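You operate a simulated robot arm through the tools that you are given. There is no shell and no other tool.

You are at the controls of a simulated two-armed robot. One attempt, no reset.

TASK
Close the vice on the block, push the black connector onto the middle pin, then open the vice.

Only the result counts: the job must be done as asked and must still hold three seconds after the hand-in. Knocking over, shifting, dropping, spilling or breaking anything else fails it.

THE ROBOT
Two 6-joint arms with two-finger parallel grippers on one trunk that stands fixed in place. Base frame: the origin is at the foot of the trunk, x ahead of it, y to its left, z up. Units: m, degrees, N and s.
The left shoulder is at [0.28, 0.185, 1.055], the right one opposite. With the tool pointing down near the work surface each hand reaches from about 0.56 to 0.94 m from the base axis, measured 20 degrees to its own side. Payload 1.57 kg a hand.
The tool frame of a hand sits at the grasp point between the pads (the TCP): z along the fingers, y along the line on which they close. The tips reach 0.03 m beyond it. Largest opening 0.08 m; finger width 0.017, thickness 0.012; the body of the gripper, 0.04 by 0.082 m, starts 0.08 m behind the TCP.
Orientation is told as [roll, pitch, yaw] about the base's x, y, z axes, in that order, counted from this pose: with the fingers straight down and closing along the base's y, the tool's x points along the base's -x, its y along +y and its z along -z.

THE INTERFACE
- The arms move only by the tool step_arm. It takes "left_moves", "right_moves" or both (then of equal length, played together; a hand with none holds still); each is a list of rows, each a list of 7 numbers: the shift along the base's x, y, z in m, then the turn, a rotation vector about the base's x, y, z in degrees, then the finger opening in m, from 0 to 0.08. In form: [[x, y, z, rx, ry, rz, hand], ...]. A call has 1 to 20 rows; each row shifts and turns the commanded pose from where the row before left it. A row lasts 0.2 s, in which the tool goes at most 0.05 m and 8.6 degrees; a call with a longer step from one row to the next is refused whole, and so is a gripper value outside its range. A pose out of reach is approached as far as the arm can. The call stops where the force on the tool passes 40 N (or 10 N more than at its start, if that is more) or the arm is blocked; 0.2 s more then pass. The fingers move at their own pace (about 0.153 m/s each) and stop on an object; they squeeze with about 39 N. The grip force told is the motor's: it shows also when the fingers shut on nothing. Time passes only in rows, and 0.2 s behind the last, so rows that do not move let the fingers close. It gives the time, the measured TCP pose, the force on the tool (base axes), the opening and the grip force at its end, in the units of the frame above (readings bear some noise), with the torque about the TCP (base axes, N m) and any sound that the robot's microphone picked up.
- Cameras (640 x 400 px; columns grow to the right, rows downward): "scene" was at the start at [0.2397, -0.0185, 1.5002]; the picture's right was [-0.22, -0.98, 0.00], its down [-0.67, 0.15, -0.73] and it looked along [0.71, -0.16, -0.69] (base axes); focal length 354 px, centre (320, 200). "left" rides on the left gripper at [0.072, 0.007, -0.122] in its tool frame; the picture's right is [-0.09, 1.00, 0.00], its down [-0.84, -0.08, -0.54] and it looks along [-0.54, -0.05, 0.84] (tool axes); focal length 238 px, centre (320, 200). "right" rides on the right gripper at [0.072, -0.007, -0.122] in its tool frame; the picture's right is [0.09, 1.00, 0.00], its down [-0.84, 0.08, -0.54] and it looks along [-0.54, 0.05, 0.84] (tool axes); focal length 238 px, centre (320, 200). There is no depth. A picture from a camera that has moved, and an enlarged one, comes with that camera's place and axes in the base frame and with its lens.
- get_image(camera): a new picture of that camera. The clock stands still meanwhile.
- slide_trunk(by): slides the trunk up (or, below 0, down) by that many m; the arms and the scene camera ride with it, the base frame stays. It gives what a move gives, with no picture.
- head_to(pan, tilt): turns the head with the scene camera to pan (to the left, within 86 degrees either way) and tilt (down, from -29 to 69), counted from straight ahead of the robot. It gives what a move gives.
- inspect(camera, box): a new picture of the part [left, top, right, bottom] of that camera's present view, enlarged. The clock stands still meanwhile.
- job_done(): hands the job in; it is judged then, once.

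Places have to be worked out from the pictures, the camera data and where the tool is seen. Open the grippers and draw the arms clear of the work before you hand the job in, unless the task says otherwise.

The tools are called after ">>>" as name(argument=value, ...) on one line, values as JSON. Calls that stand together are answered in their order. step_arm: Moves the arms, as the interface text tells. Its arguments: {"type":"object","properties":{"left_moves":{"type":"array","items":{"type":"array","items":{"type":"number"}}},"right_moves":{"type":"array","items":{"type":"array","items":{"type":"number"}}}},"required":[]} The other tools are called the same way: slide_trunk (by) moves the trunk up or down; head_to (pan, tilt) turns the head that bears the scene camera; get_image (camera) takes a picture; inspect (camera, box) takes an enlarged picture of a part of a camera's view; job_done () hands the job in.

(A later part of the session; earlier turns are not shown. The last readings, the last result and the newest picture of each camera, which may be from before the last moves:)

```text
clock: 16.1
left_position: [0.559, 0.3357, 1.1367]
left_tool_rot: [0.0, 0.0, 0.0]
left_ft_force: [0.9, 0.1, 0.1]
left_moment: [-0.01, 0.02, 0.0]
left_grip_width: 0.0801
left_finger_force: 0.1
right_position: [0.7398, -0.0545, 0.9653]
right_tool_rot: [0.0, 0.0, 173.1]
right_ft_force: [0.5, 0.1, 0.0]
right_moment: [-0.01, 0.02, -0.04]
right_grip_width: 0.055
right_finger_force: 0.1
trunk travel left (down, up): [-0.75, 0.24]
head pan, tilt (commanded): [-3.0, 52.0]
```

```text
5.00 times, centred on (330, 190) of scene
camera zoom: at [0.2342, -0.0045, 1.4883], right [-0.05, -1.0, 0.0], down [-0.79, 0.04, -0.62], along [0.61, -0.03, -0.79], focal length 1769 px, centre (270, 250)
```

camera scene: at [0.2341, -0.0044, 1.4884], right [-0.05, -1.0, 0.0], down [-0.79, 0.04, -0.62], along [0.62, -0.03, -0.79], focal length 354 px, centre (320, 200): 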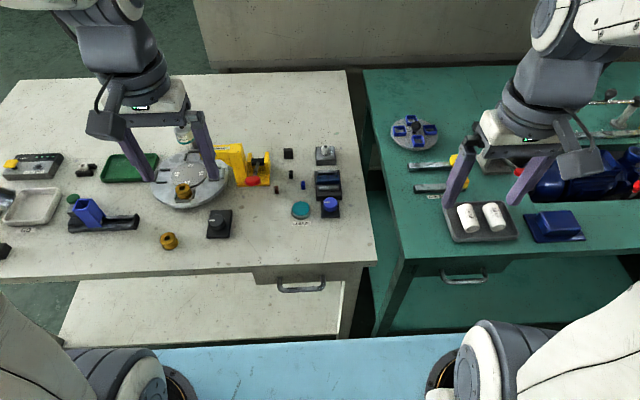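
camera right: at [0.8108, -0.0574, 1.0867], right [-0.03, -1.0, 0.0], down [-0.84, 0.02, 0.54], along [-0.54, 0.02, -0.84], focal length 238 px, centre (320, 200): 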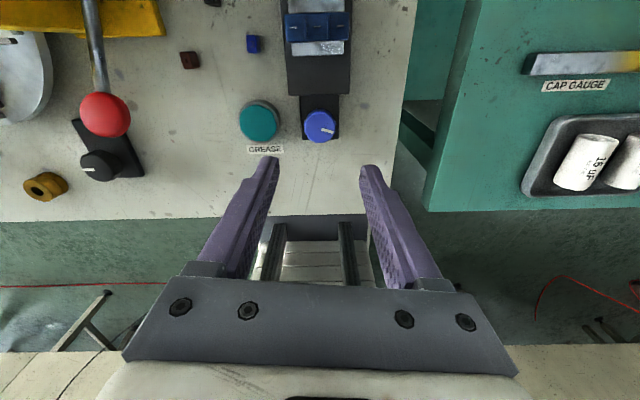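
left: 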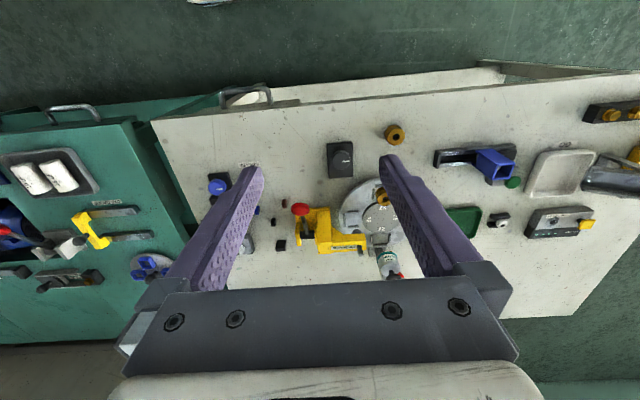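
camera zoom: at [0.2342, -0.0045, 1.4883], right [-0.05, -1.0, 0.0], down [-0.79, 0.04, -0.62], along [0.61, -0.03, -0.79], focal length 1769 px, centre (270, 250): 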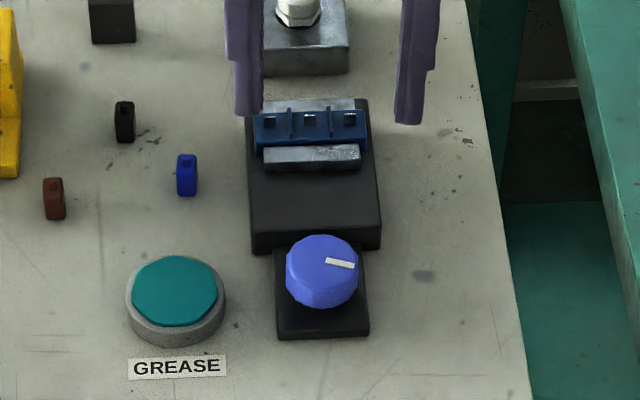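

The block is clamped flush between both jaws. Next I bring the right hand, turned to yaw 180, above the black connector to view it from the far side.

>>> step_arm(right_moves=[[0.0291, 0.0237, -0.0087, 0, 0, 1.7, 0.04], [0.0291, 0.0237, -0.0087, 0, 0, 1.7, 0.04], [0.0291, 0.0237, -0.0087, 0, 0, 1.7, 0.04], [0.0292, 0.0236, -0.0086, 0, 0, 1.8, 0.04], [0, 0, 0, 0, 0, 0, 0.04]])

>>> get_image(camera="right")

>>> inspect(camera="right", box=[290, 130, 350, 190])

>>> inspect(camera="scene", box=[275, 145, 325, 195])

```text
clock: 17.3
left_position: [0.5586, 0.3346, 1.1361]
left_tool_rot: [0.0, -0.1, 0.0]
left_ft_force: [0.4, 0.7, -0.5]
left_moment: [-0.03, -0.02, 0.0]
left_grip_width: 0.0801
left_finger_force: 0.1
right_position: [0.8547, 0.0417, 0.9283]
right_tool_rot: [0.0, -0.1, 180.0]
right_ft_force: [0.8, 0.7, 0.1]
right_moment: [0.01, 0.02, -0.03]
right_grip_width: 0.0399
right_finger_force: 0.0
trunk travel left (down, up): [-0.75, 0.24]
head pan, tilt (commanded): [-3.0, 52.0]
```

```text
taken
camera right: at [0.9254, 0.0478, 1.0504], right [0.09, -1.0, 0.0], down [-0.84, -0.08, 0.54], along [-0.54, -0.05, -0.84], focal length 238 px, centre (320, 200)
```

right: 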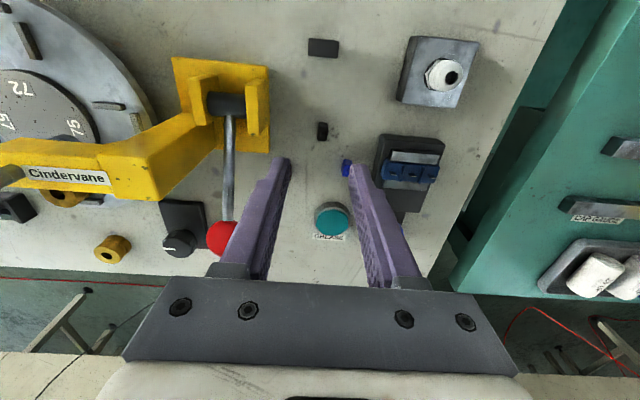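

```text
6.67 times, centred on (320, 160) of right
camera zoom: at [0.9254, 0.0478, 1.0504], right [0.09, -1.0, 0.0], down [-0.84, -0.08, 0.54], along [-0.54, -0.05, -0.84], focal length 1589 px, centre (320, 467)
```

zoom: 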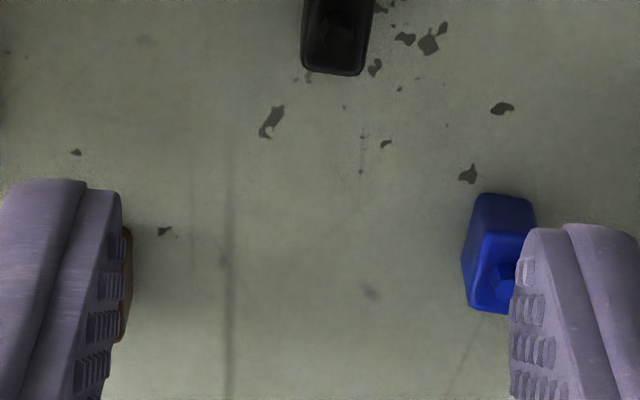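

```text
8.00 times, centred on (300, 170) of scene
camera zoom: at [0.2346, -0.0044, 1.4883], right [-0.05, -1.0, 0.0], down [-0.79, 0.04, -0.62], along [0.61, -0.03, -0.79], focal length 2830 px, centre (480, 440)
```

zoom: 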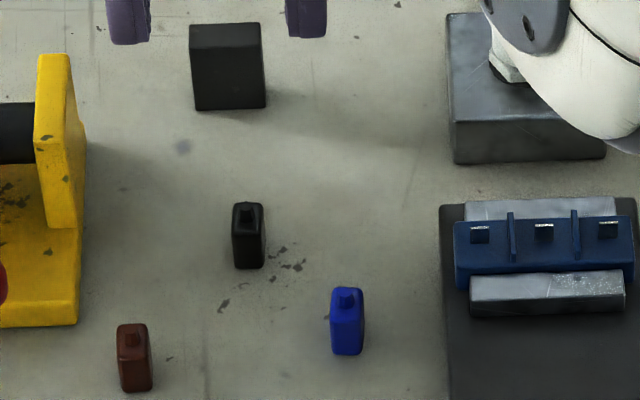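

The connector sits where expected between the fingers. I zoom on it for its exact centre and yaw.

>>> inspect(camera="right", box=[300, 110, 345, 150])

>>> inspect(camera="scene", box=[293, 162, 313, 182])

```text
10.00 times, centred on (322, 130) of right
camera zoom: at [0.9254, 0.0478, 1.0504], right [0.09, -1.0, 0.0], down [-0.84, -0.08, 0.54], along [-0.54, -0.05, -0.84], focal length 2384 px, centre (295, 900)
```

zoom: 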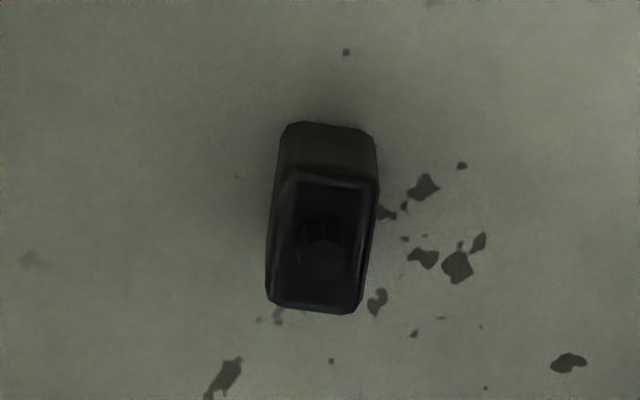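

```text
16.00 times, centred on (303, 172) of scene
camera zoom: at [0.2346, -0.0044, 1.4883], right [-0.05, -1.0, 0.0], down [-0.79, 0.04, -0.62], along [0.61, -0.03, -0.79], focal length 5660 px, centre (592, 648)
```

zoom: 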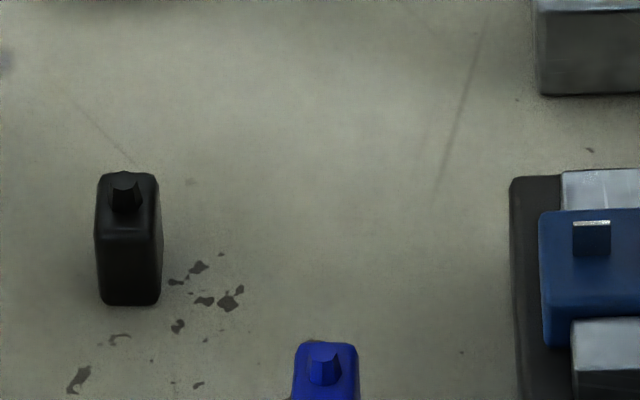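

Connector body centre is about (0.852, 0.0385), yaw about -2°, while the vice sits at about +3°. I align over it, open 30 mm, and descend most of the way.

>>> step_arm(right_moves=[[-0.0014, -0.0023, -0.01, 0, 0, -2, 0.03], [0, 0, -0.025, 0, 0, 0, 0.03], [0, 0, -0.025, 0, 0, 0, 0.03], [0, 0, -0.015, 0, 0, 0, 0.03], [0, 0, 0, 0, 0, 0, 0.03]])

>>> get_image(camera="right")

>>> inspect(camera="scene", box=[283, 150, 333, 190])

```text
clock: 18.5
left_position: [0.5598, 0.3361, 1.1366]
left_tool_rot: [-0.1, 0.0, -0.1]
left_ft_force: [-0.1, 0.3, -0.3]
left_moment: [0.01, 0.02, 0.0]
left_grip_width: 0.0802
left_finger_force: 0.0
right_position: [0.853, 0.0387, 0.853]
right_tool_rot: [0.0, 0.0, 177.8]
right_ft_force: [0.7, -0.5, 0.7]
right_moment: [0.01, -0.02, 0.0]
right_grip_width: 0.0297
right_finger_force: 0.1
trunk travel left (down, up): [-0.75, 0.24]
head pan, tilt (commanded): [-3.0, 52.0]
```

```text
taken
camera right: at [0.9238, 0.0422, 0.974], right [0.06, -1.0, 0.0], down [-0.84, -0.05, 0.54], along [-0.54, -0.03, -0.84], focal length 238 px, centre (320, 200)
```

right: 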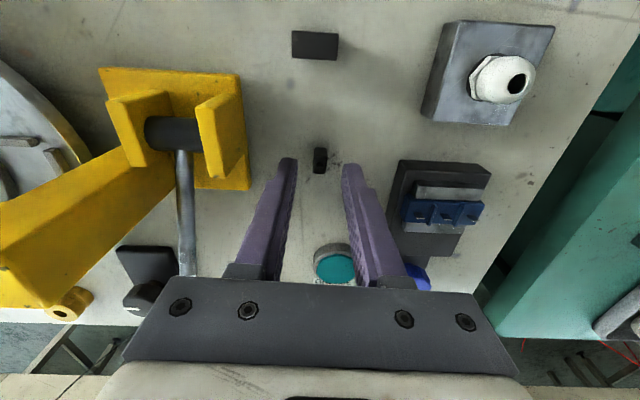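

```text
10.00 times, centred on (308, 170) of scene
camera zoom: at [0.2342, -0.0045, 1.4883], right [-0.05, -1.0, 0.0], down [-0.79, 0.04, -0.62], along [0.61, -0.03, -0.79], focal length 3537 px, centre (440, 500)
```

zoom: 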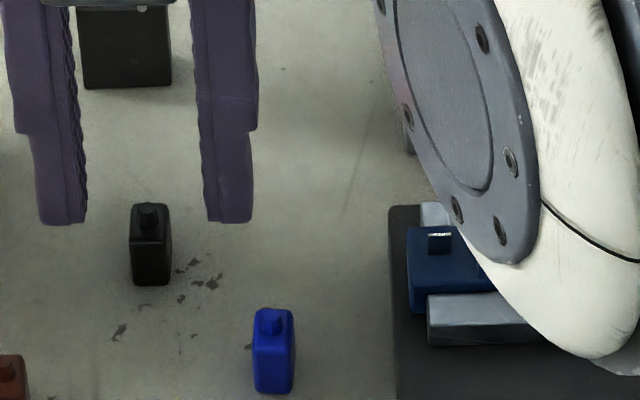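

The connector is centred between the fingers in both views. I descend the last 15 mm and close gently in stages.

>>> step_arm(right_moves=[[0, 0, -0.008, 0, 0, 0, 0.03], [0, 0, -0.007, 0, 0, 0, 0.03], [0, 0, 0, 0, 0, 0, 0.016], [0, 0, 0, 0, 0, 0, 0.012], [0, 0, 0, 0, 0, 0, 0.004], [0, 0, 0, 0, 0, 0, 0.004]])

>>> inspect(camera="scene", box=[283, 150, 333, 190])

>>> inspect(camera="right", box=[280, 130, 360, 200])

```text
clock: 19.9
left_position: [0.5602, 0.3363, 1.137]
left_tool_rot: [0.1, 0.0, 0.1]
left_ft_force: [0.0, 0.3, -0.4]
left_moment: [-0.03, -0.01, 0.02]
left_grip_width: 0.0798
left_finger_force: 0.1
right_position: [0.8534, 0.038, 0.8381]
right_tool_rot: [0.1, -0.1, 178.0]
right_ft_force: [-0.2, 0.4, -0.4]
right_moment: [-0.01, 0.01, -0.04]
right_grip_width: 0.008
right_finger_force: 27.3
trunk travel left (down, up): [-0.75, 0.24]
head pan, tilt (commanded): [-3.0, 52.0]
```

```text
10.00 times, centred on (308, 170) of scene
camera zoom: at [0.2341, -0.0045, 1.4883], right [-0.05, -1.0, 0.0], down [-0.79, 0.04, -0.62], along [0.61, -0.03, -0.79], focal length 3537 px, centre (440, 500)
```

zoom: 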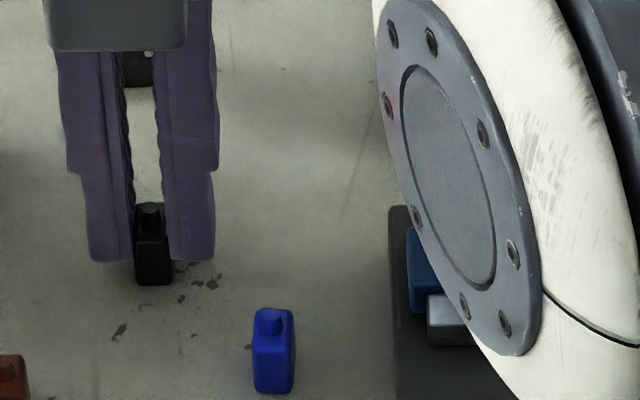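

```text
5.71 times, centred on (320, 165) of right
camera zoom: at [0.9242, 0.0416, 0.9594], right [0.06, -1.0, 0.0], down [-0.84, -0.05, 0.54], along [-0.54, -0.03, -0.84], focal length 1362 px, centre (320, 400)
```

zoom: 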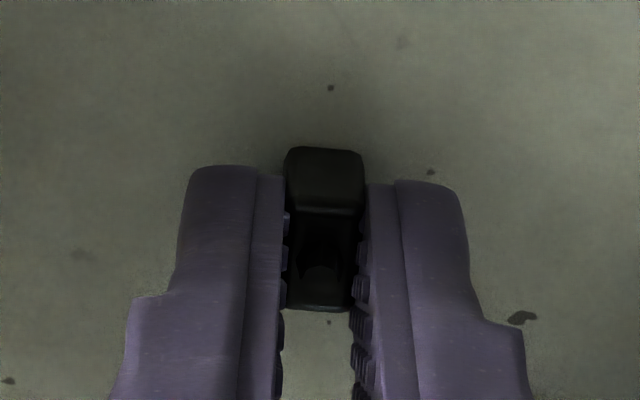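

Gripped at 8 mm width. I command full squeeze and lift straight up to inspect the connector in hand.

>>> step_arm(right_moves=[[0, 0, 0, 0, 0, 0, 0.0], [0, 0, 0, 0, 0, 0, 0.0], [0, 0, 0.01, 0, 0, 0, 0.0], [0, 0, 0.03, 0, 0, 0, 0.0], [0, 0, 0.04, 0, 0, 0, 0.0]])

>>> inspect(camera="scene", box=[283, 100, 333, 150])

>>> inspect(camera="right", box=[280, 130, 360, 200])

```text
clock: 21.1
left_position: [0.5603, 0.3369, 1.1365]
left_tool_rot: [0.0, 0.0, -0.1]
left_ft_force: [0.3, 0.5, 0.3]
left_moment: [-0.03, 0.03, -0.05]
left_grip_width: 0.0801
left_finger_force: 0.1
right_position: [0.8533, 0.036, 0.9167]
right_tool_rot: [0.1, 0.0, 178.0]
right_ft_force: [0.7, -0.4, 0.3]
right_moment: [-0.05, 0.02, -0.03]
right_grip_width: 0.0079
right_finger_force: 26.6
trunk travel left (down, up): [-0.75, 0.24]
head pan, tilt (commanded): [-3.0, 52.0]
```

```text
8.00 times, centred on (308, 125) of scene
camera zoom: at [0.2343, -0.0045, 1.4883], right [-0.05, -1.0, 0.0], down [-0.79, 0.04, -0.62], along [0.61, -0.03, -0.79], focal length 2830 px, centre (416, 800)
```

zoom: 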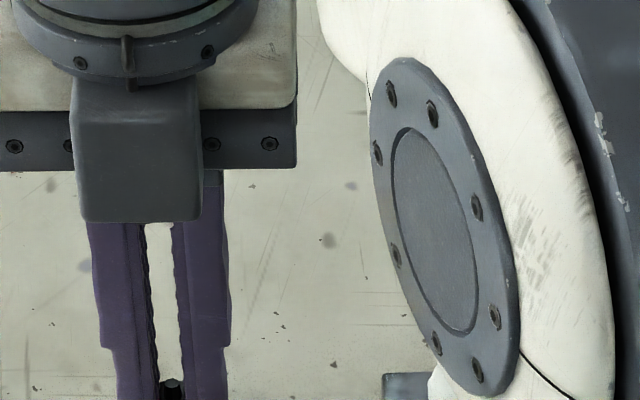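

```text
5.71 times, centred on (320, 165) of right
camera zoom: at [0.9243, 0.0401, 1.039], right [0.06, -1.0, 0.0], down [-0.84, -0.05, 0.54], along [-0.54, -0.03, -0.84], focal length 1362 px, centre (320, 400)
```

zoom: 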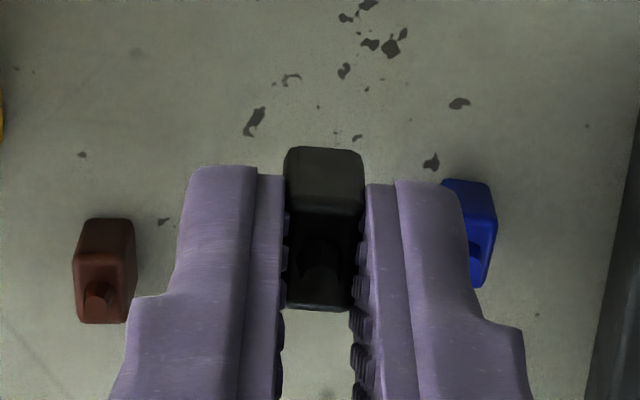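

The connector is held securely. Before inserting I want to see the slot on its underside, so I lift the right hand high and bring the left hand round, pitched to look forward with its camera.

>>> step_arm(right_moves=[[0, 0, 0.035, 0, 0, 0, 0.0], [0, 0, 0.035, 0, 0, 0, 0.0], [0, 0, 0.035, 0, 0, 0, 0.0], [0, 0, 0.035, 0, 0, 0, 0.0], [0, 0, 0.035, 0, 0, 0, 0.0], [0, 0, 0.03, 0, 0, 0, 0.0]], left_moves=[[0.0167, -0.011, -0.0128, 0, 0, -7.5, 0.08], [0.0167, -0.011, -0.0128, 0, 0, -7.5, 0.08], [0.0167, -0.011, -0.0128, 0, 0, -7.5, 0.08], [0.0167, -0.011, -0.0128, 0, 0, -7.5, 0.08], [0.0167, -0.011, -0.0128, 0, 0, -7.5, 0.08], [0.0167, -0.011, -0.0128, 0, 0, -7.5, 0.08]])

```text
clock: 22.5
left_position: [0.6584, 0.269, 1.0624]
left_tool_rot: [-0.1, -0.1, -45.1]
left_ft_force: [0.8, -0.5, -0.1]
left_moment: [0.0, -0.02, 0.0]
left_grip_width: 0.0802
left_finger_force: 0.0
right_position: [0.835, 0.0293, 1.1167]
right_tool_rot: [0.0, 0.0, 178.0]
right_ft_force: [0.1, -0.6, -0.6]
right_moment: [0.04, -0.01, 0.01]
right_grip_width: 0.0082
right_finger_force: 26.9
right hand out of reach, approached as far as the arm can: row 4, 5, 6
trunk travel left (down, up): [-0.75, 0.24]
head pan, tilt (commanded): [-3.0, 52.0]
```

Left hand is turned; now I pitch it so its camera looks forward, and bring the right hand back within reach.

>>> step_arm(left_moves=[[0, 0, 0, -5.75, -5.75, 0, 0.08], [0, 0, 0, -5.75, -5.75, 0, 0.08], [0, 0, 0, -5.75, -5.75, 0, 0.08], [0, 0, 0, -5.75, -5.75, 0, 0.08], [0, 0, 0, -5.75, -5.75, 0, 0.08], [0, 0, 0, -5.75, -5.75, 0, 0.08], [0, 0, 0, -5.75, -5.75, 0, 0.08], [0, 0, 0, -5.75, -5.75, 0, 0.08]], right_moves=[[-0.01, 0.005, 0, 0, 0, 0, 0], [-0.01, 0.01, 0, 0, 0, 0, 0], [-0.01, 0.01, 0, 0, 0, 0, 0], [-0.01, 0.01, 0, 0, 0, 0, 0], [-0.01, 0.01, 0, 0, 0, 0, 0], [-0.01, 0.01, 0, 0, 0, 0, 0], [-0.01, 0.01, 0, 0, 0, 0, 0], [0, 0, 0, 0, 0, 0, 0]])

>>> get_image(camera="left")

>>> get_image(camera="scene")

```text
clock: 24.3
left_position: [0.6595, 0.27, 1.061]
left_tool_rot: [0.1, -65.2, -45.1]
left_ft_force: [-0.3, 0.1, 0.3]
left_moment: [0.0, 0.02, -0.01]
left_grip_width: 0.0799
left_finger_force: 0.1
right_position: [0.7644, 0.0941, 1.1186]
right_tool_rot: [0.0, -0.1, 177.9]
right_ft_force: [-0.1, 0.0, -0.4]
right_moment: [-0.03, 0.0, 0.0]
right_grip_width: 0.0081
right_finger_force: 27.2
trunk travel left (down, up): [-0.75, 0.24]
head pan, tilt (commanded): [-3.0, 52.0]
```

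```text
taken
camera left: at [0.5648, 0.3752, 1.0468], right [0.73, 0.68, 0.08], down [-0.15, 0.04, 0.99], along [0.67, -0.73, 0.14], focal length 238 px, centre (320, 200)
```

left: 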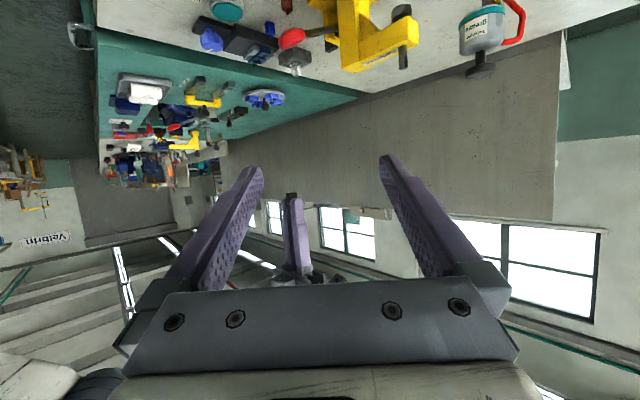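

```text
taken
camera scene: at [0.2341, -0.0045, 1.4884], right [-0.05, -1.0, 0.0], down [-0.79, 0.04, -0.62], along [0.61, -0.03, -0.79], focal length 354 px, centre (320, 200)
```

scene: 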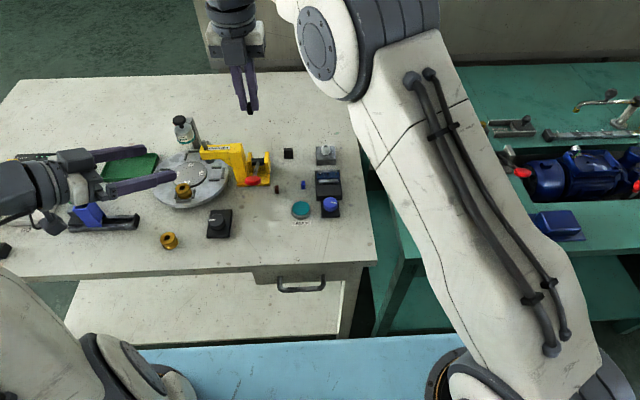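

The left camera sees the connector at the right fingertips. I tilt the right hand about 45° so the connector's underside faces the left camera.

>>> step_arm(right_moves=[[0, 0, 0, 5.5, 5.5, 0, 0], [0, 0, 0, 5.5, 5.5, 0, 0], [0, 0, 0, 5.5, 5.5, 0, 0], [0, 0, 0, 5.5, 5.5, 0, 0], [0, 0, 0, 5.5, 5.5, 0, 0], [0, 0, 0, 5.5, 5.5, 0, 0]])

>>> get_image(camera="left")

>>> inspect(camera="left", box=[260, 170, 340, 230])

```text
clock: 25.7
left_position: [0.6587, 0.2686, 1.0603]
left_tool_rot: [-0.1, -65.1, -44.9]
left_ft_force: [0.5, 0.4, 0.1]
left_moment: [-0.02, 0.01, -0.01]
left_grip_width: 0.08
left_finger_force: 0.0
right_position: [0.7543, 0.091, 1.1154]
right_tool_rot: [-35.9, -32.3, -171.3]
right_ft_force: [0.3, -0.5, 0.9]
right_moment: [-0.03, 0.02, -0.01]
right_grip_width: 0.0082
right_finger_force: 27.4
right hand out of reach, approached as far as the arm can: row 6
trunk travel left (down, up): [-0.75, 0.24]
head pan, tilt (commanded): [-3.0, 52.0]
```

```text
taken
camera left: at [0.5648, 0.3752, 1.0469], right [0.73, 0.68, 0.08], down [-0.15, 0.04, 0.99], along [0.66, -0.73, 0.13], focal length 238 px, centre (320, 200)
```

left: 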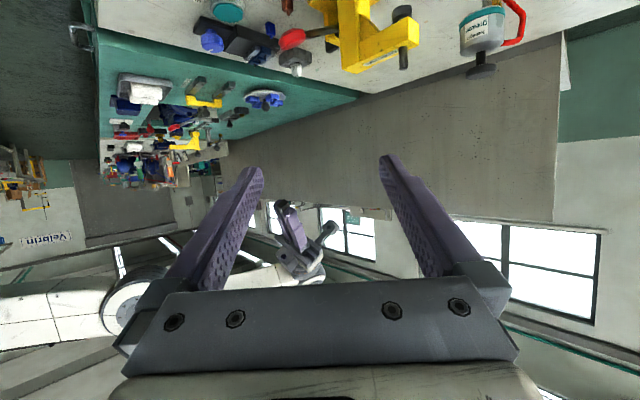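

```text
6.67 times, centred on (300, 200) of left
camera zoom: at [0.5648, 0.3752, 1.0469], right [0.73, 0.68, 0.08], down [-0.15, 0.04, 0.99], along [0.66, -0.73, 0.13], focal length 1589 px, centre (453, 200)
```

zoom: 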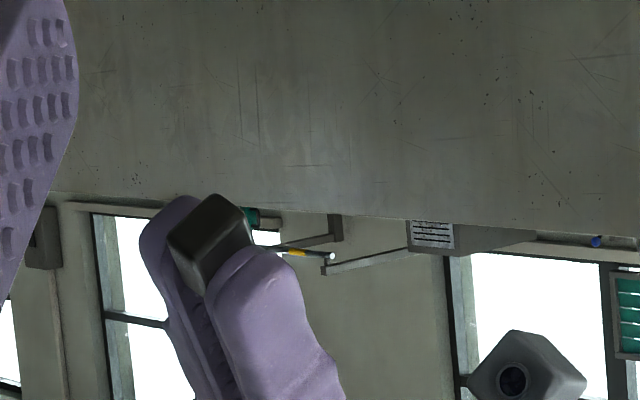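

I enlarge the connector end.

>>> inspect(camera="left", box=[270, 192, 302, 216])

```text
16.00 times, centred on (286, 204) of left
camera zoom: at [0.5648, 0.3752, 1.0469], right [0.73, 0.68, 0.08], down [-0.15, 0.04, 0.99], along [0.66, -0.73, 0.13], focal length 3814 px, centre (864, 136)
```

zoom: 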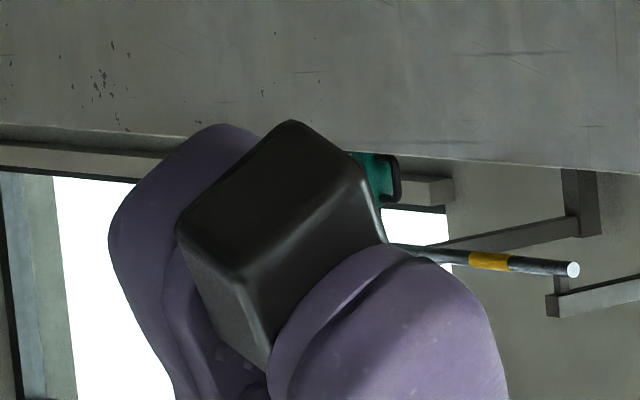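

The underside looks plain so far; I enlarge once more to be sure there is no slot.

>>> inspect(camera="left", box=[278, 197, 295, 211])

>>> inspect(camera="left", box=[190, 10, 300, 75])

```text
16.00 times, centred on (286, 204) of left
camera zoom: at [0.5648, 0.3752, 1.0469], right [0.73, 0.68, 0.08], down [-0.15, 0.04, 0.99], along [0.66, -0.73, 0.13], focal length 3814 px, centre (856, 136)
```

zoom: 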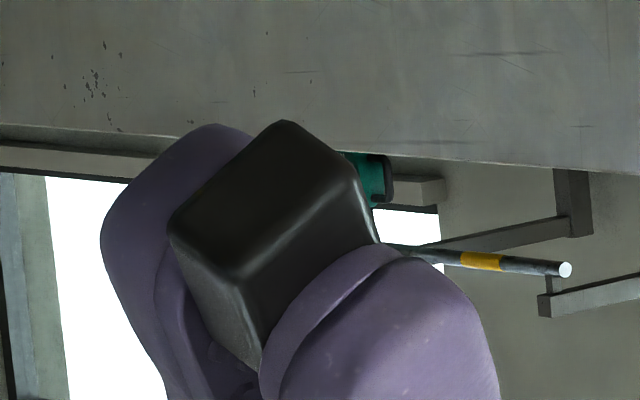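

```text
5.82 times, centred on (245, 42) of left
camera zoom: at [0.5648, 0.3752, 1.0469], right [0.73, 0.68, 0.08], down [-0.15, 0.04, 0.99], along [0.66, -0.73, 0.13], focal length 1387 px, centre (756, 1116)
```

zoom: 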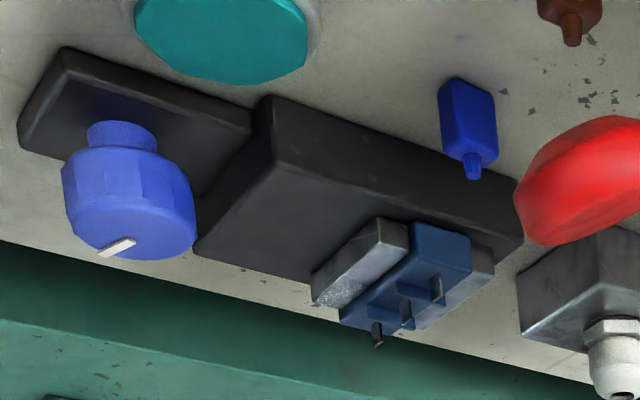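

The underside is plain with no visible slot, so I keep the connector in its as-found orientation and align it with the vice (yaw about +3°). The left view of the vice is useful and I keep that camera there; now I level the right hand again.

>>> step_arm(right_moves=[[0, 0, 0, -5.5, -5.5, 0, 0], [0, 0, 0, -5.5, -5.5, 0, 0], [0, 0, 0, -5.5, -5.5, 0, 0], [0, 0, 0, -5.5, -5.5, 0, 0], [0, 0, 0, -5.5, -5.5, 0, 0], [0, 0, 0, -5.5, -5.5, 0, 0], [0, 0, 0, 0, 0, 0, 0]])

>>> inspect(camera="right", box=[300, 145, 340, 190])

```text
clock: 27.3
left_position: [0.6584, 0.2691, 1.0607]
left_tool_rot: [-0.2, -65.2, -44.9]
left_ft_force: [0.5, -0.3, 0.2]
left_moment: [0.03, 0.01, 0.02]
left_grip_width: 0.08
left_finger_force: 0.0
right_position: [0.7545, 0.0901, 1.1149]
right_tool_rot: [0.0, 0.0, 177.9]
right_ft_force: [-0.5, -0.3, 0.1]
right_moment: [-0.01, -0.01, -0.01]
right_grip_width: 0.0081
right_finger_force: 27.3
trunk travel left (down, up): [-0.75, 0.24]
head pan, tilt (commanded): [-3.0, 52.0]
```

```text
8.89 times, centred on (320, 168) of right
camera zoom: at [0.8259, 0.0956, 1.2369], right [0.06, -1.0, 0.0], down [-0.84, -0.05, 0.54], along [-0.54, -0.03, -0.84], focal length 2119 px, centre (320, 489)
```

zoom: 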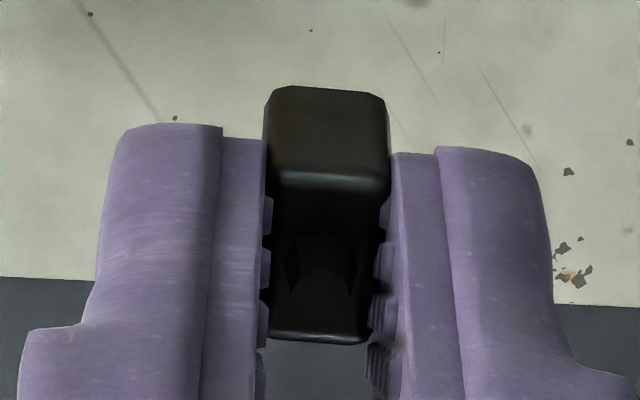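

Connector is held centred within about 1 mm of the TCP. I now carry it over the middle pin (estimated at 0.8246, -0.055 after clamping), turning to yaw 183.

>>> step_arm(right_moves=[[0.0119, -0.0243, -0.0308, 0, 0, 0.83, 0], [0.0119, -0.0243, -0.0308, 0, 0, 0.83, 0], [0.0119, -0.0243, -0.0308, 0, 0, 0.83, 0], [0.0119, -0.0243, -0.0308, 0, 0, 0.83, 0], [0.0119, -0.0243, -0.0308, 0, 0, 0.83, 0], [0.0118, -0.0245, -0.031, 0, 0, 0.85, 0], [0, 0, 0, 0, 0, 0, 0]])

>>> get_image(camera="right")

>>> inspect(camera="left", box=[190, 10, 300, 85])

>>> inspect(camera="scene", box=[300, 135, 360, 185])

```text
clock: 28.9
left_position: [0.6594, 0.2687, 1.0607]
left_tool_rot: [-0.1, -65.0, -44.9]
left_ft_force: [-0.6, 0.0, -0.5]
left_moment: [0.02, -0.01, 0.01]
left_grip_width: 0.08
left_finger_force: 0.1
right_position: [0.8282, -0.0574, 0.9299]
right_tool_rot: [0.0, -0.1, -177.0]
right_ft_force: [0.8, -0.3, -0.7]
right_moment: [-0.01, 0.0, -0.06]
right_grip_width: 0.0081
right_finger_force: 26.7
trunk travel left (down, up): [-0.75, 0.24]
head pan, tilt (commanded): [-3.0, 52.0]
```

```text
taken
camera right: at [0.8975, -0.0471, 1.0512], right [0.14, -0.99, 0.0], down [-0.83, -0.12, 0.54], along [-0.54, -0.08, -0.84], focal length 238 px, centre (320, 200)
```

right: 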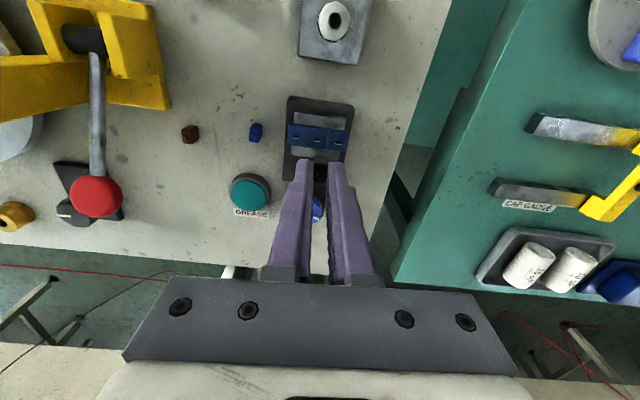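

```text
5.33 times, centred on (245, 48) of left
camera zoom: at [0.5649, 0.375, 1.0469], right [0.73, 0.68, 0.08], down [-0.15, 0.04, 0.99], along [0.66, -0.73, 0.13], focal length 1271 px, centre (720, 1013)
```

zoom: 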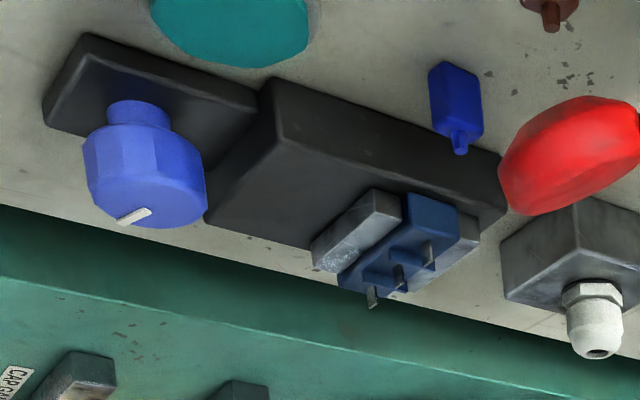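

```text
8.00 times, centred on (330, 160) of scene
camera zoom: at [0.2344, -0.0046, 1.4883], right [-0.05, -1.0, 0.0], down [-0.79, 0.04, -0.62], along [0.61, -0.03, -0.79], focal length 2830 px, centre (240, 520)
```

zoom: 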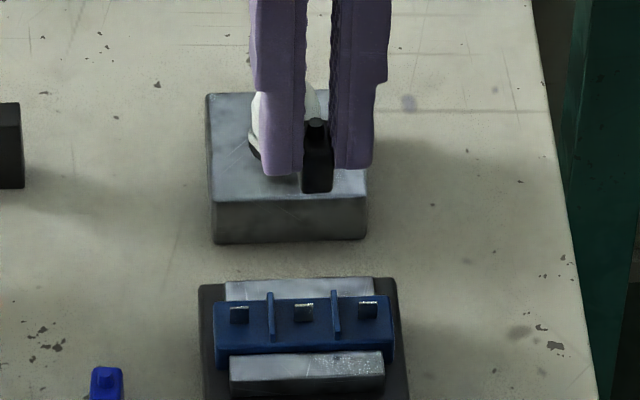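

The hand is at about (0.826, -0.058, 0.929), slightly right of the pin. I correct +2.6 mm in y and descend to leave roughly 15 mm above the pin, then compare connector and pin in all three cameras.

>>> step_arm(right_moves=[[-0.0005, 0.0026, -0.012, 0, 0, 0, 0], [0, 0, -0.012, 0, 0, 0, 0], [0, 0, -0.012, 0, 0, 0, 0], [0, 0, 0, 0, 0, 0, 0]])

>>> inspect(camera="right", box=[290, 130, 360, 190])

>>> inspect(camera="left", box=[235, 40, 285, 80])

>>> inspect(camera="scene", box=[312, 150, 348, 180])

```text
clock: 29.9
left_position: [0.6589, 0.2691, 1.0602]
left_tool_rot: [-0.1, -65.1, -44.9]
left_ft_force: [0.1, -0.3, -0.6]
left_moment: [-0.02, 0.0, 0.03]
left_grip_width: 0.0798
left_finger_force: 0.0
right_position: [0.8265, -0.0534, 0.8954]
right_tool_rot: [0.0, 0.0, -177.1]
right_ft_force: [0.1, -0.5, 0.4]
right_moment: [0.03, 0.0, -0.01]
right_grip_width: 0.0081
right_finger_force: 26.4
trunk travel left (down, up): [-0.75, 0.24]
head pan, tilt (commanded): [-3.0, 52.0]
```

```text
6.67 times, centred on (325, 160) of right
camera zoom: at [0.8968, -0.043, 1.0169], right [0.14, -0.99, 0.0], down [-0.83, -0.12, 0.54], along [-0.54, -0.08, -0.84], focal length 1589 px, centre (287, 467)
```

zoom: 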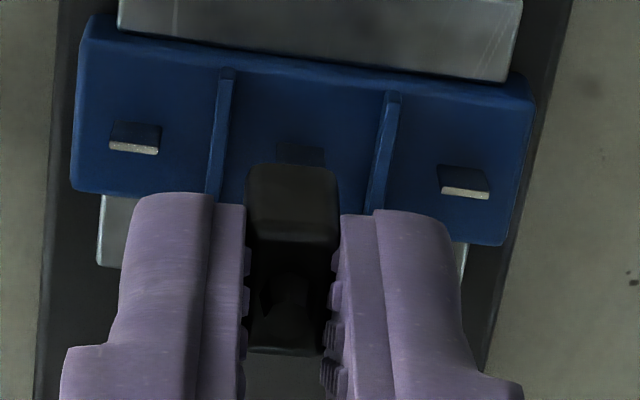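

```text
10.00 times, centred on (260, 60) of left
camera zoom: at [0.5648, 0.3751, 1.0469], right [0.73, 0.68, 0.08], down [-0.15, 0.04, 0.99], along [0.66, -0.73, 0.13], focal length 2384 px, centre (920, 1600)
```

zoom: 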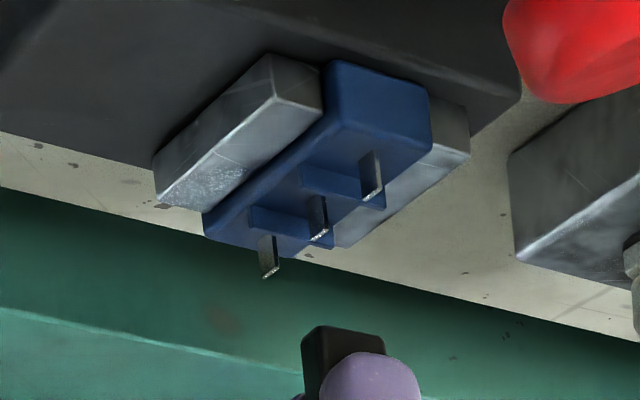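

```text
13.33 times, centred on (330, 165) of scene
camera zoom: at [0.2342, -0.0045, 1.4883], right [-0.05, -1.0, 0.0], down [-0.79, 0.04, -0.62], along [0.61, -0.03, -0.79], focal length 4716 px, centre (187, 667)
```

zoom: 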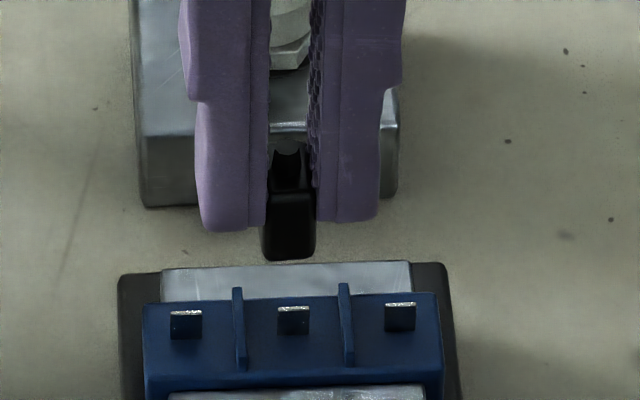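

All three views agree: the connector centre is at about (0.826, -0.0537) and the middle pin at (0.8245, -0.0553, top 0.8385). I correct by (-1.6, -1.7) mm and lower 7 mm, then re-check.

>>> step_arm(right_moves=[[-0.0016, -0.0017, 0, 0, 0, 0, 0], [0, 0, -0.007, 0, 0, 0, 0], [0, 0, 0, 0, 0, 0, 0]])

>>> inspect(camera="right", box=[290, 135, 360, 185])

>>> inspect(camera="left", box=[242, 55, 272, 80])

>>> inspect(camera="scene", box=[318, 155, 342, 175])

```text
clock: 30.7
left_position: [0.6592, 0.2699, 1.0604]
left_tool_rot: [-0.1, -65.1, -45.0]
left_ft_force: [-0.5, 0.0, -0.4]
left_moment: [0.01, -0.03, 0.0]
left_grip_width: 0.08
left_finger_force: 0.0
right_position: [0.8247, -0.0552, 0.8884]
right_tool_rot: [0.0, 0.0, -177.0]
right_ft_force: [0.1, 0.6, -0.4]
right_moment: [0.01, 0.01, 0.01]
right_grip_width: 0.0081
right_finger_force: 26.8
trunk travel left (down, up): [-0.75, 0.24]
head pan, tilt (commanded): [-3.0, 52.0]
```

```text
8.00 times, centred on (325, 160) of right
camera zoom: at [0.8949, -0.0443, 1.0093], right [0.14, -0.99, 0.0], down [-0.83, -0.12, 0.54], along [-0.54, -0.08, -0.84], focal length 1907 px, centre (280, 520)
```

zoom: 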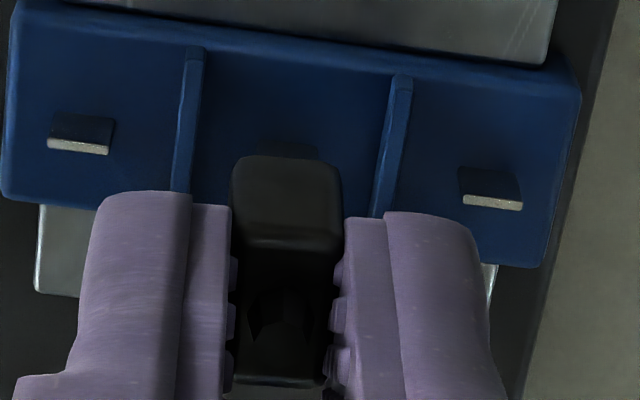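

```text
16.00 times, centred on (257, 68) of left
camera zoom: at [0.5648, 0.3751, 1.0469], right [0.73, 0.68, 0.08], down [-0.15, 0.04, 0.99], along [0.66, -0.73, 0.13], focal length 3814 px, centre (1328, 2320)
```

zoom: 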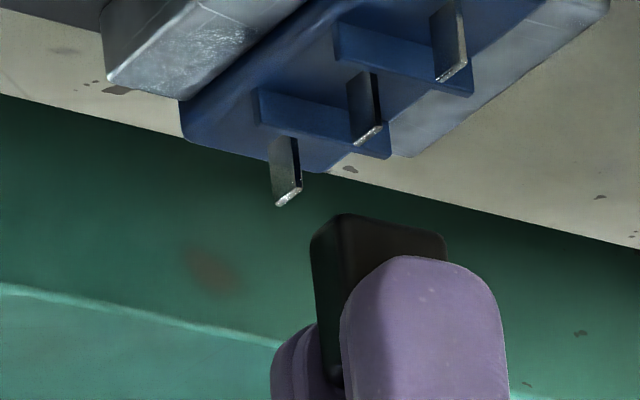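

```text
16.00 times, centred on (330, 165) of scene
camera zoom: at [0.2342, -0.0045, 1.4883], right [-0.05, -1.0, 0.0], down [-0.79, 0.04, -0.62], along [0.61, -0.03, -0.79], focal length 5660 px, centre (160, 760)
```

zoom: 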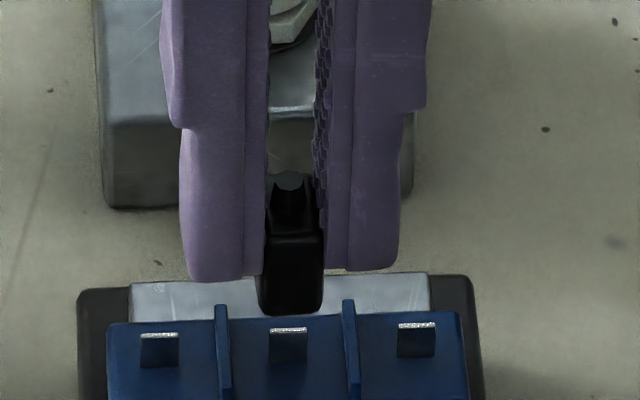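

Position now agrees within half a millimetre; refined slopes show the vice is at yaw about 0.3°, so I turn the hand back by 2.7°, shift -0.5 mm in y and lower 6 mm more.

>>> step_arm(right_moves=[[0, -0.0005, 0, 0, 0, -2.7, 0], [0, 0, -0.003, 0, 0, 0, 0], [0, 0, -0.003, 0, 0, 0, 0], [0, 0, 0, 0, 0, 0, 0]])

>>> inspect(camera="right", box=[290, 135, 360, 185])

>>> inspect(camera="left", box=[242, 55, 272, 80])

>>> inspect(camera="scene", box=[318, 155, 342, 175])

```text
clock: 31.7
left_position: [0.6597, 0.2703, 1.0604]
left_tool_rot: [-0.2, -65.0, -44.9]
left_ft_force: [0.3, 0.1, 0.0]
left_moment: [0.01, 0.01, -0.04]
left_grip_width: 0.0801
left_finger_force: 0.1
right_position: [0.8249, -0.055, 0.8814]
right_tool_rot: [0.0, 0.0, -179.8]
right_ft_force: [0.2, 0.8, -0.2]
right_moment: [0.0, 0.0, -0.01]
right_grip_width: 0.0079
right_finger_force: 27.3
trunk travel left (down, up): [-0.75, 0.24]
head pan, tilt (commanded): [-3.0, 52.0]
```

```text
8.00 times, centred on (325, 160) of right
camera zoom: at [0.8954, -0.0477, 1.0025], right [0.1, -1.0, 0.0], down [-0.84, -0.08, 0.54], along [-0.54, -0.05, -0.84], focal length 1907 px, centre (280, 520)
```

zoom: 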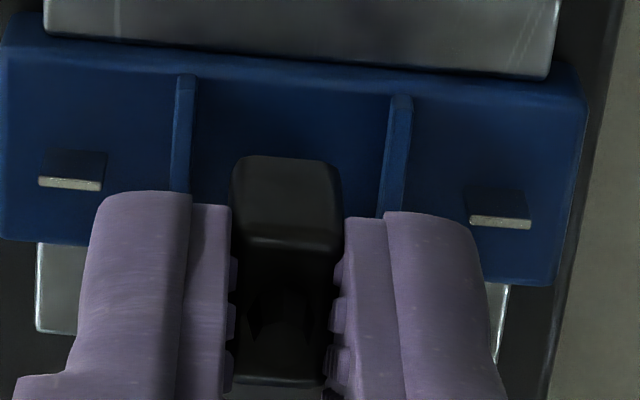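

```text
16.00 times, centred on (257, 68) of left
camera zoom: at [0.5648, 0.3751, 1.047], right [0.73, 0.68, 0.08], down [-0.15, 0.04, 0.99], along [0.66, -0.73, 0.13], focal length 3814 px, centre (1328, 2320)
```

zoom: 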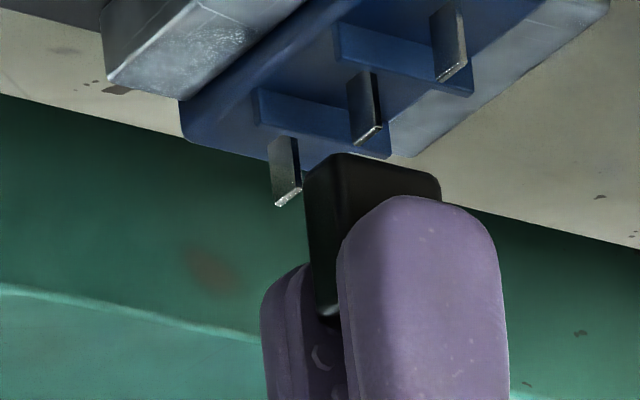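

```text
16.00 times, centred on (330, 165) of scene
camera zoom: at [0.2342, -0.0045, 1.4883], right [-0.05, -1.0, 0.0], down [-0.79, 0.04, -0.62], along [0.61, -0.03, -0.79], focal length 5660 px, centre (160, 760)
```

zoom: 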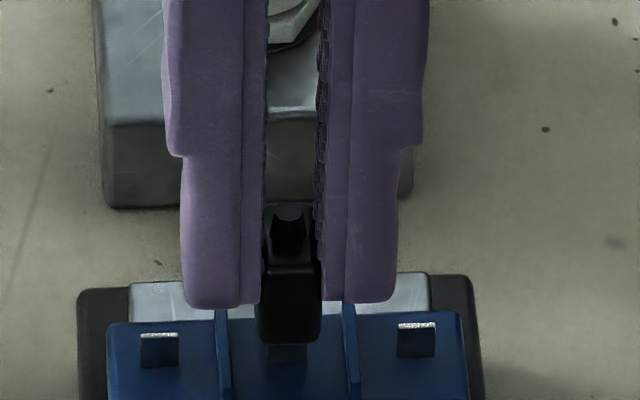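

All three views show the connector squarely over the middle pin within ~0.5 mm. I push down slowly in 1.5 mm rows, watching the force.

>>> step_arm(right_moves=[[0, 0, -0.0015, 0, 0, 0, 0], [0, 0, -0.0015, 0, 0, 0, 0], [0, 0, -0.0015, 0, 0, 0, 0], [0, 0, -0.0015, 0, 0, 0, 0], [0, 0, 0, 0, 0, 0, 0]])

>>> inspect(camera="left", box=[242, 50, 272, 75])

>>> inspect(camera="scene", box=[318, 155, 342, 175])

```text
clock: 32.9
left_position: [0.6605, 0.2688, 1.0616]
left_tool_rot: [0.0, -65.1, -45.0]
left_ft_force: [-0.7, 0.1, 0.3]
left_moment: [0.03, 0.03, 0.0]
left_grip_width: 0.0798
left_finger_force: 0.0
right_position: [0.8239, -0.0539, 0.8731]
right_tool_rot: [0.0, 0.0, -179.8]
right_ft_force: [0.3, -0.1, 0.2]
right_moment: [0.02, 0.03, -0.05]
right_grip_width: 0.0079
right_finger_force: 27.2
trunk travel left (down, up): [-0.75, 0.24]
head pan, tilt (commanded): [-3.0, 52.0]
```

```text
16.00 times, centred on (257, 62) of left
camera zoom: at [0.5648, 0.3751, 1.047], right [0.73, 0.68, 0.08], down [-0.15, 0.04, 0.99], along [0.66, -0.73, 0.13], focal length 3814 px, centre (1328, 2400)
```

zoom: 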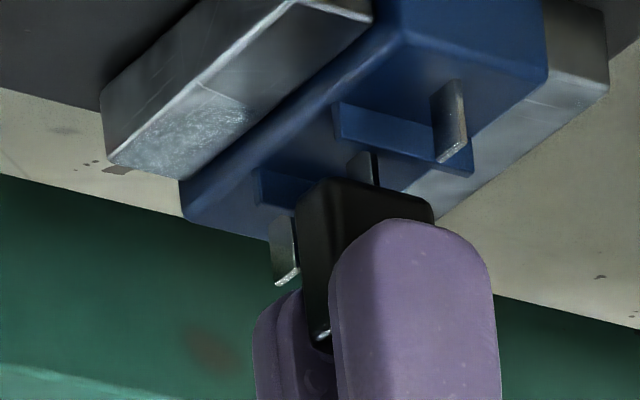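

```text
16.00 times, centred on (330, 165) of scene
camera zoom: at [0.2342, -0.0045, 1.4883], right [-0.05, -1.0, 0.0], down [-0.79, 0.04, -0.62], along [0.61, -0.03, -0.79], focal length 5660 px, centre (160, 760)
```

zoom: 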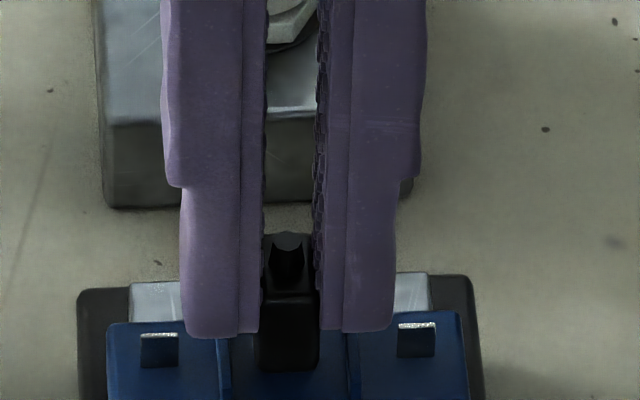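

The pin is entering the connector with no resistance yet. I continue downward slowly.

>>> step_arm(right_moves=[[0, 0, -0.0015, 0, 0, 0, 0], [0, 0, -0.0015, 0, 0, 0, 0], [0, 0, 0, 0, 0, 0, 0]])

>>> inspect(camera="left", box=[242, 50, 272, 75])

>>> inspect(camera="right", box=[290, 135, 360, 185])

```text
clock: 33.7
left_position: [0.6589, 0.2698, 1.0594]
left_tool_rot: [-0.1, -65.1, -44.9]
left_ft_force: [0.1, -0.3, 0.1]
left_moment: [-0.01, 0.01, 0.0]
left_grip_width: 0.0797
left_finger_force: 0.0
right_position: [0.8263, -0.054, 0.8733]
right_tool_rot: [0.0, 0.0, -179.7]
right_ft_force: [0.4, -0.2, -0.3]
right_moment: [0.02, 0.0, 0.01]
right_grip_width: 0.0081
right_finger_force: 26.7
trunk travel left (down, up): [-0.75, 0.24]
head pan, tilt (commanded): [-3.0, 52.0]
```

```text
16.00 times, centred on (257, 62) of left
camera zoom: at [0.5648, 0.3751, 1.047], right [0.73, 0.68, 0.08], down [-0.15, 0.04, 0.99], along [0.66, -0.73, 0.13], focal length 3814 px, centre (1328, 2400)
```

zoom: 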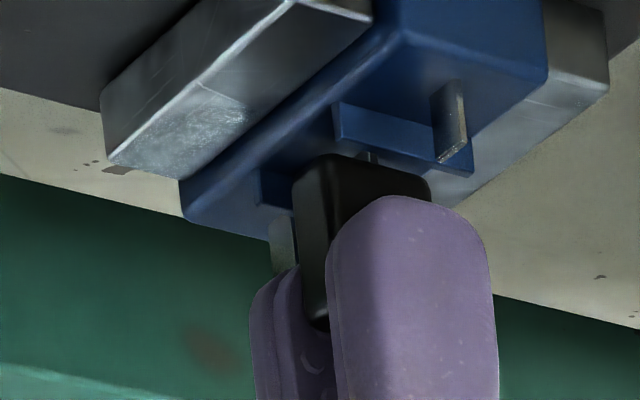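

```text
8.00 times, centred on (325, 160) of right
camera zoom: at [0.895, -0.0476, 0.9939], right [0.1, -1.0, 0.0], down [-0.84, -0.08, 0.54], along [-0.54, -0.05, -0.84], focal length 1907 px, centre (280, 520)
```

zoom: 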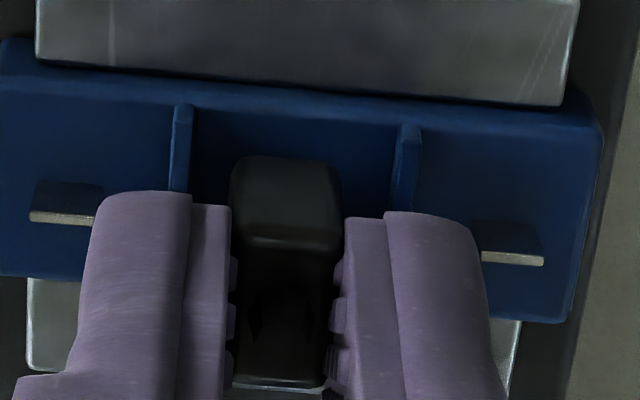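

About half of the pin is covered, still without force. I go on another 3 mm.

>>> step_arm(right_moves=[[0, 0, -0.0015, 0, 0, 0, 0], [0, 0, -0.0015, 0, 0, 0, 0], [0, 0, 0, 0, 0, 0, 0]])

>>> inspect(camera="left", box=[242, 50, 272, 75])

>>> inspect(camera="scene", box=[318, 160, 342, 180])

```text
clock: 34.5
left_position: [0.6585, 0.269, 1.0612]
left_tool_rot: [0.0, -65.1, -44.8]
left_ft_force: [-0.5, -0.2, 0.8]
left_moment: [-0.02, 0.01, -0.04]
left_grip_width: 0.08
left_finger_force: 0.1
right_position: [0.8242, -0.0547, 0.8703]
right_tool_rot: [0.1, 0.1, -179.7]
right_ft_force: [1.3, -1.2, 3.8]
right_moment: [-0.06, -0.01, 0.0]
right_grip_width: 0.0081
right_finger_force: 27.3
trunk travel left (down, up): [-0.75, 0.24]
head pan, tilt (commanded): [-3.0, 52.0]
```

```text
16.00 times, centred on (257, 62) of left
camera zoom: at [0.5646, 0.375, 1.0472], right [0.73, 0.68, 0.08], down [-0.15, 0.04, 0.99], along [0.66, -0.73, 0.14], focal length 3814 px, centre (1328, 2400)
```

zoom: 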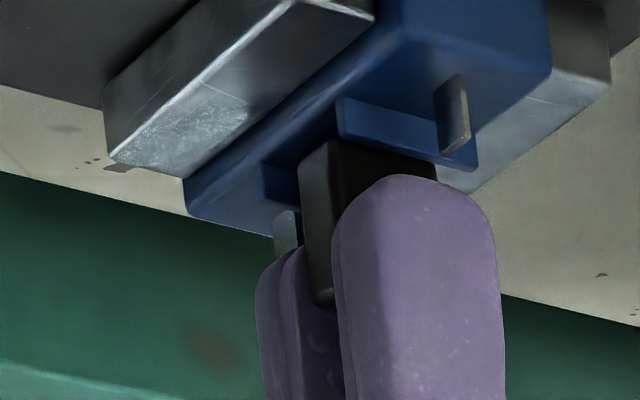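

```text
16.00 times, centred on (330, 170) of scene
camera zoom: at [0.2339, -0.0046, 1.4885], right [-0.05, -1.0, 0.0], down [-0.79, 0.04, -0.62], along [0.61, -0.03, -0.79], focal length 5660 px, centre (160, 680)
```

zoom: 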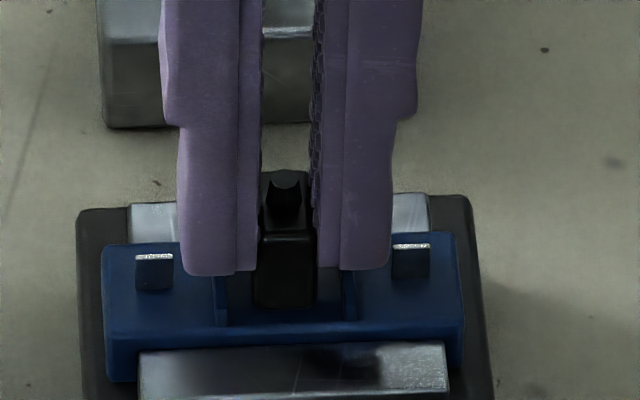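

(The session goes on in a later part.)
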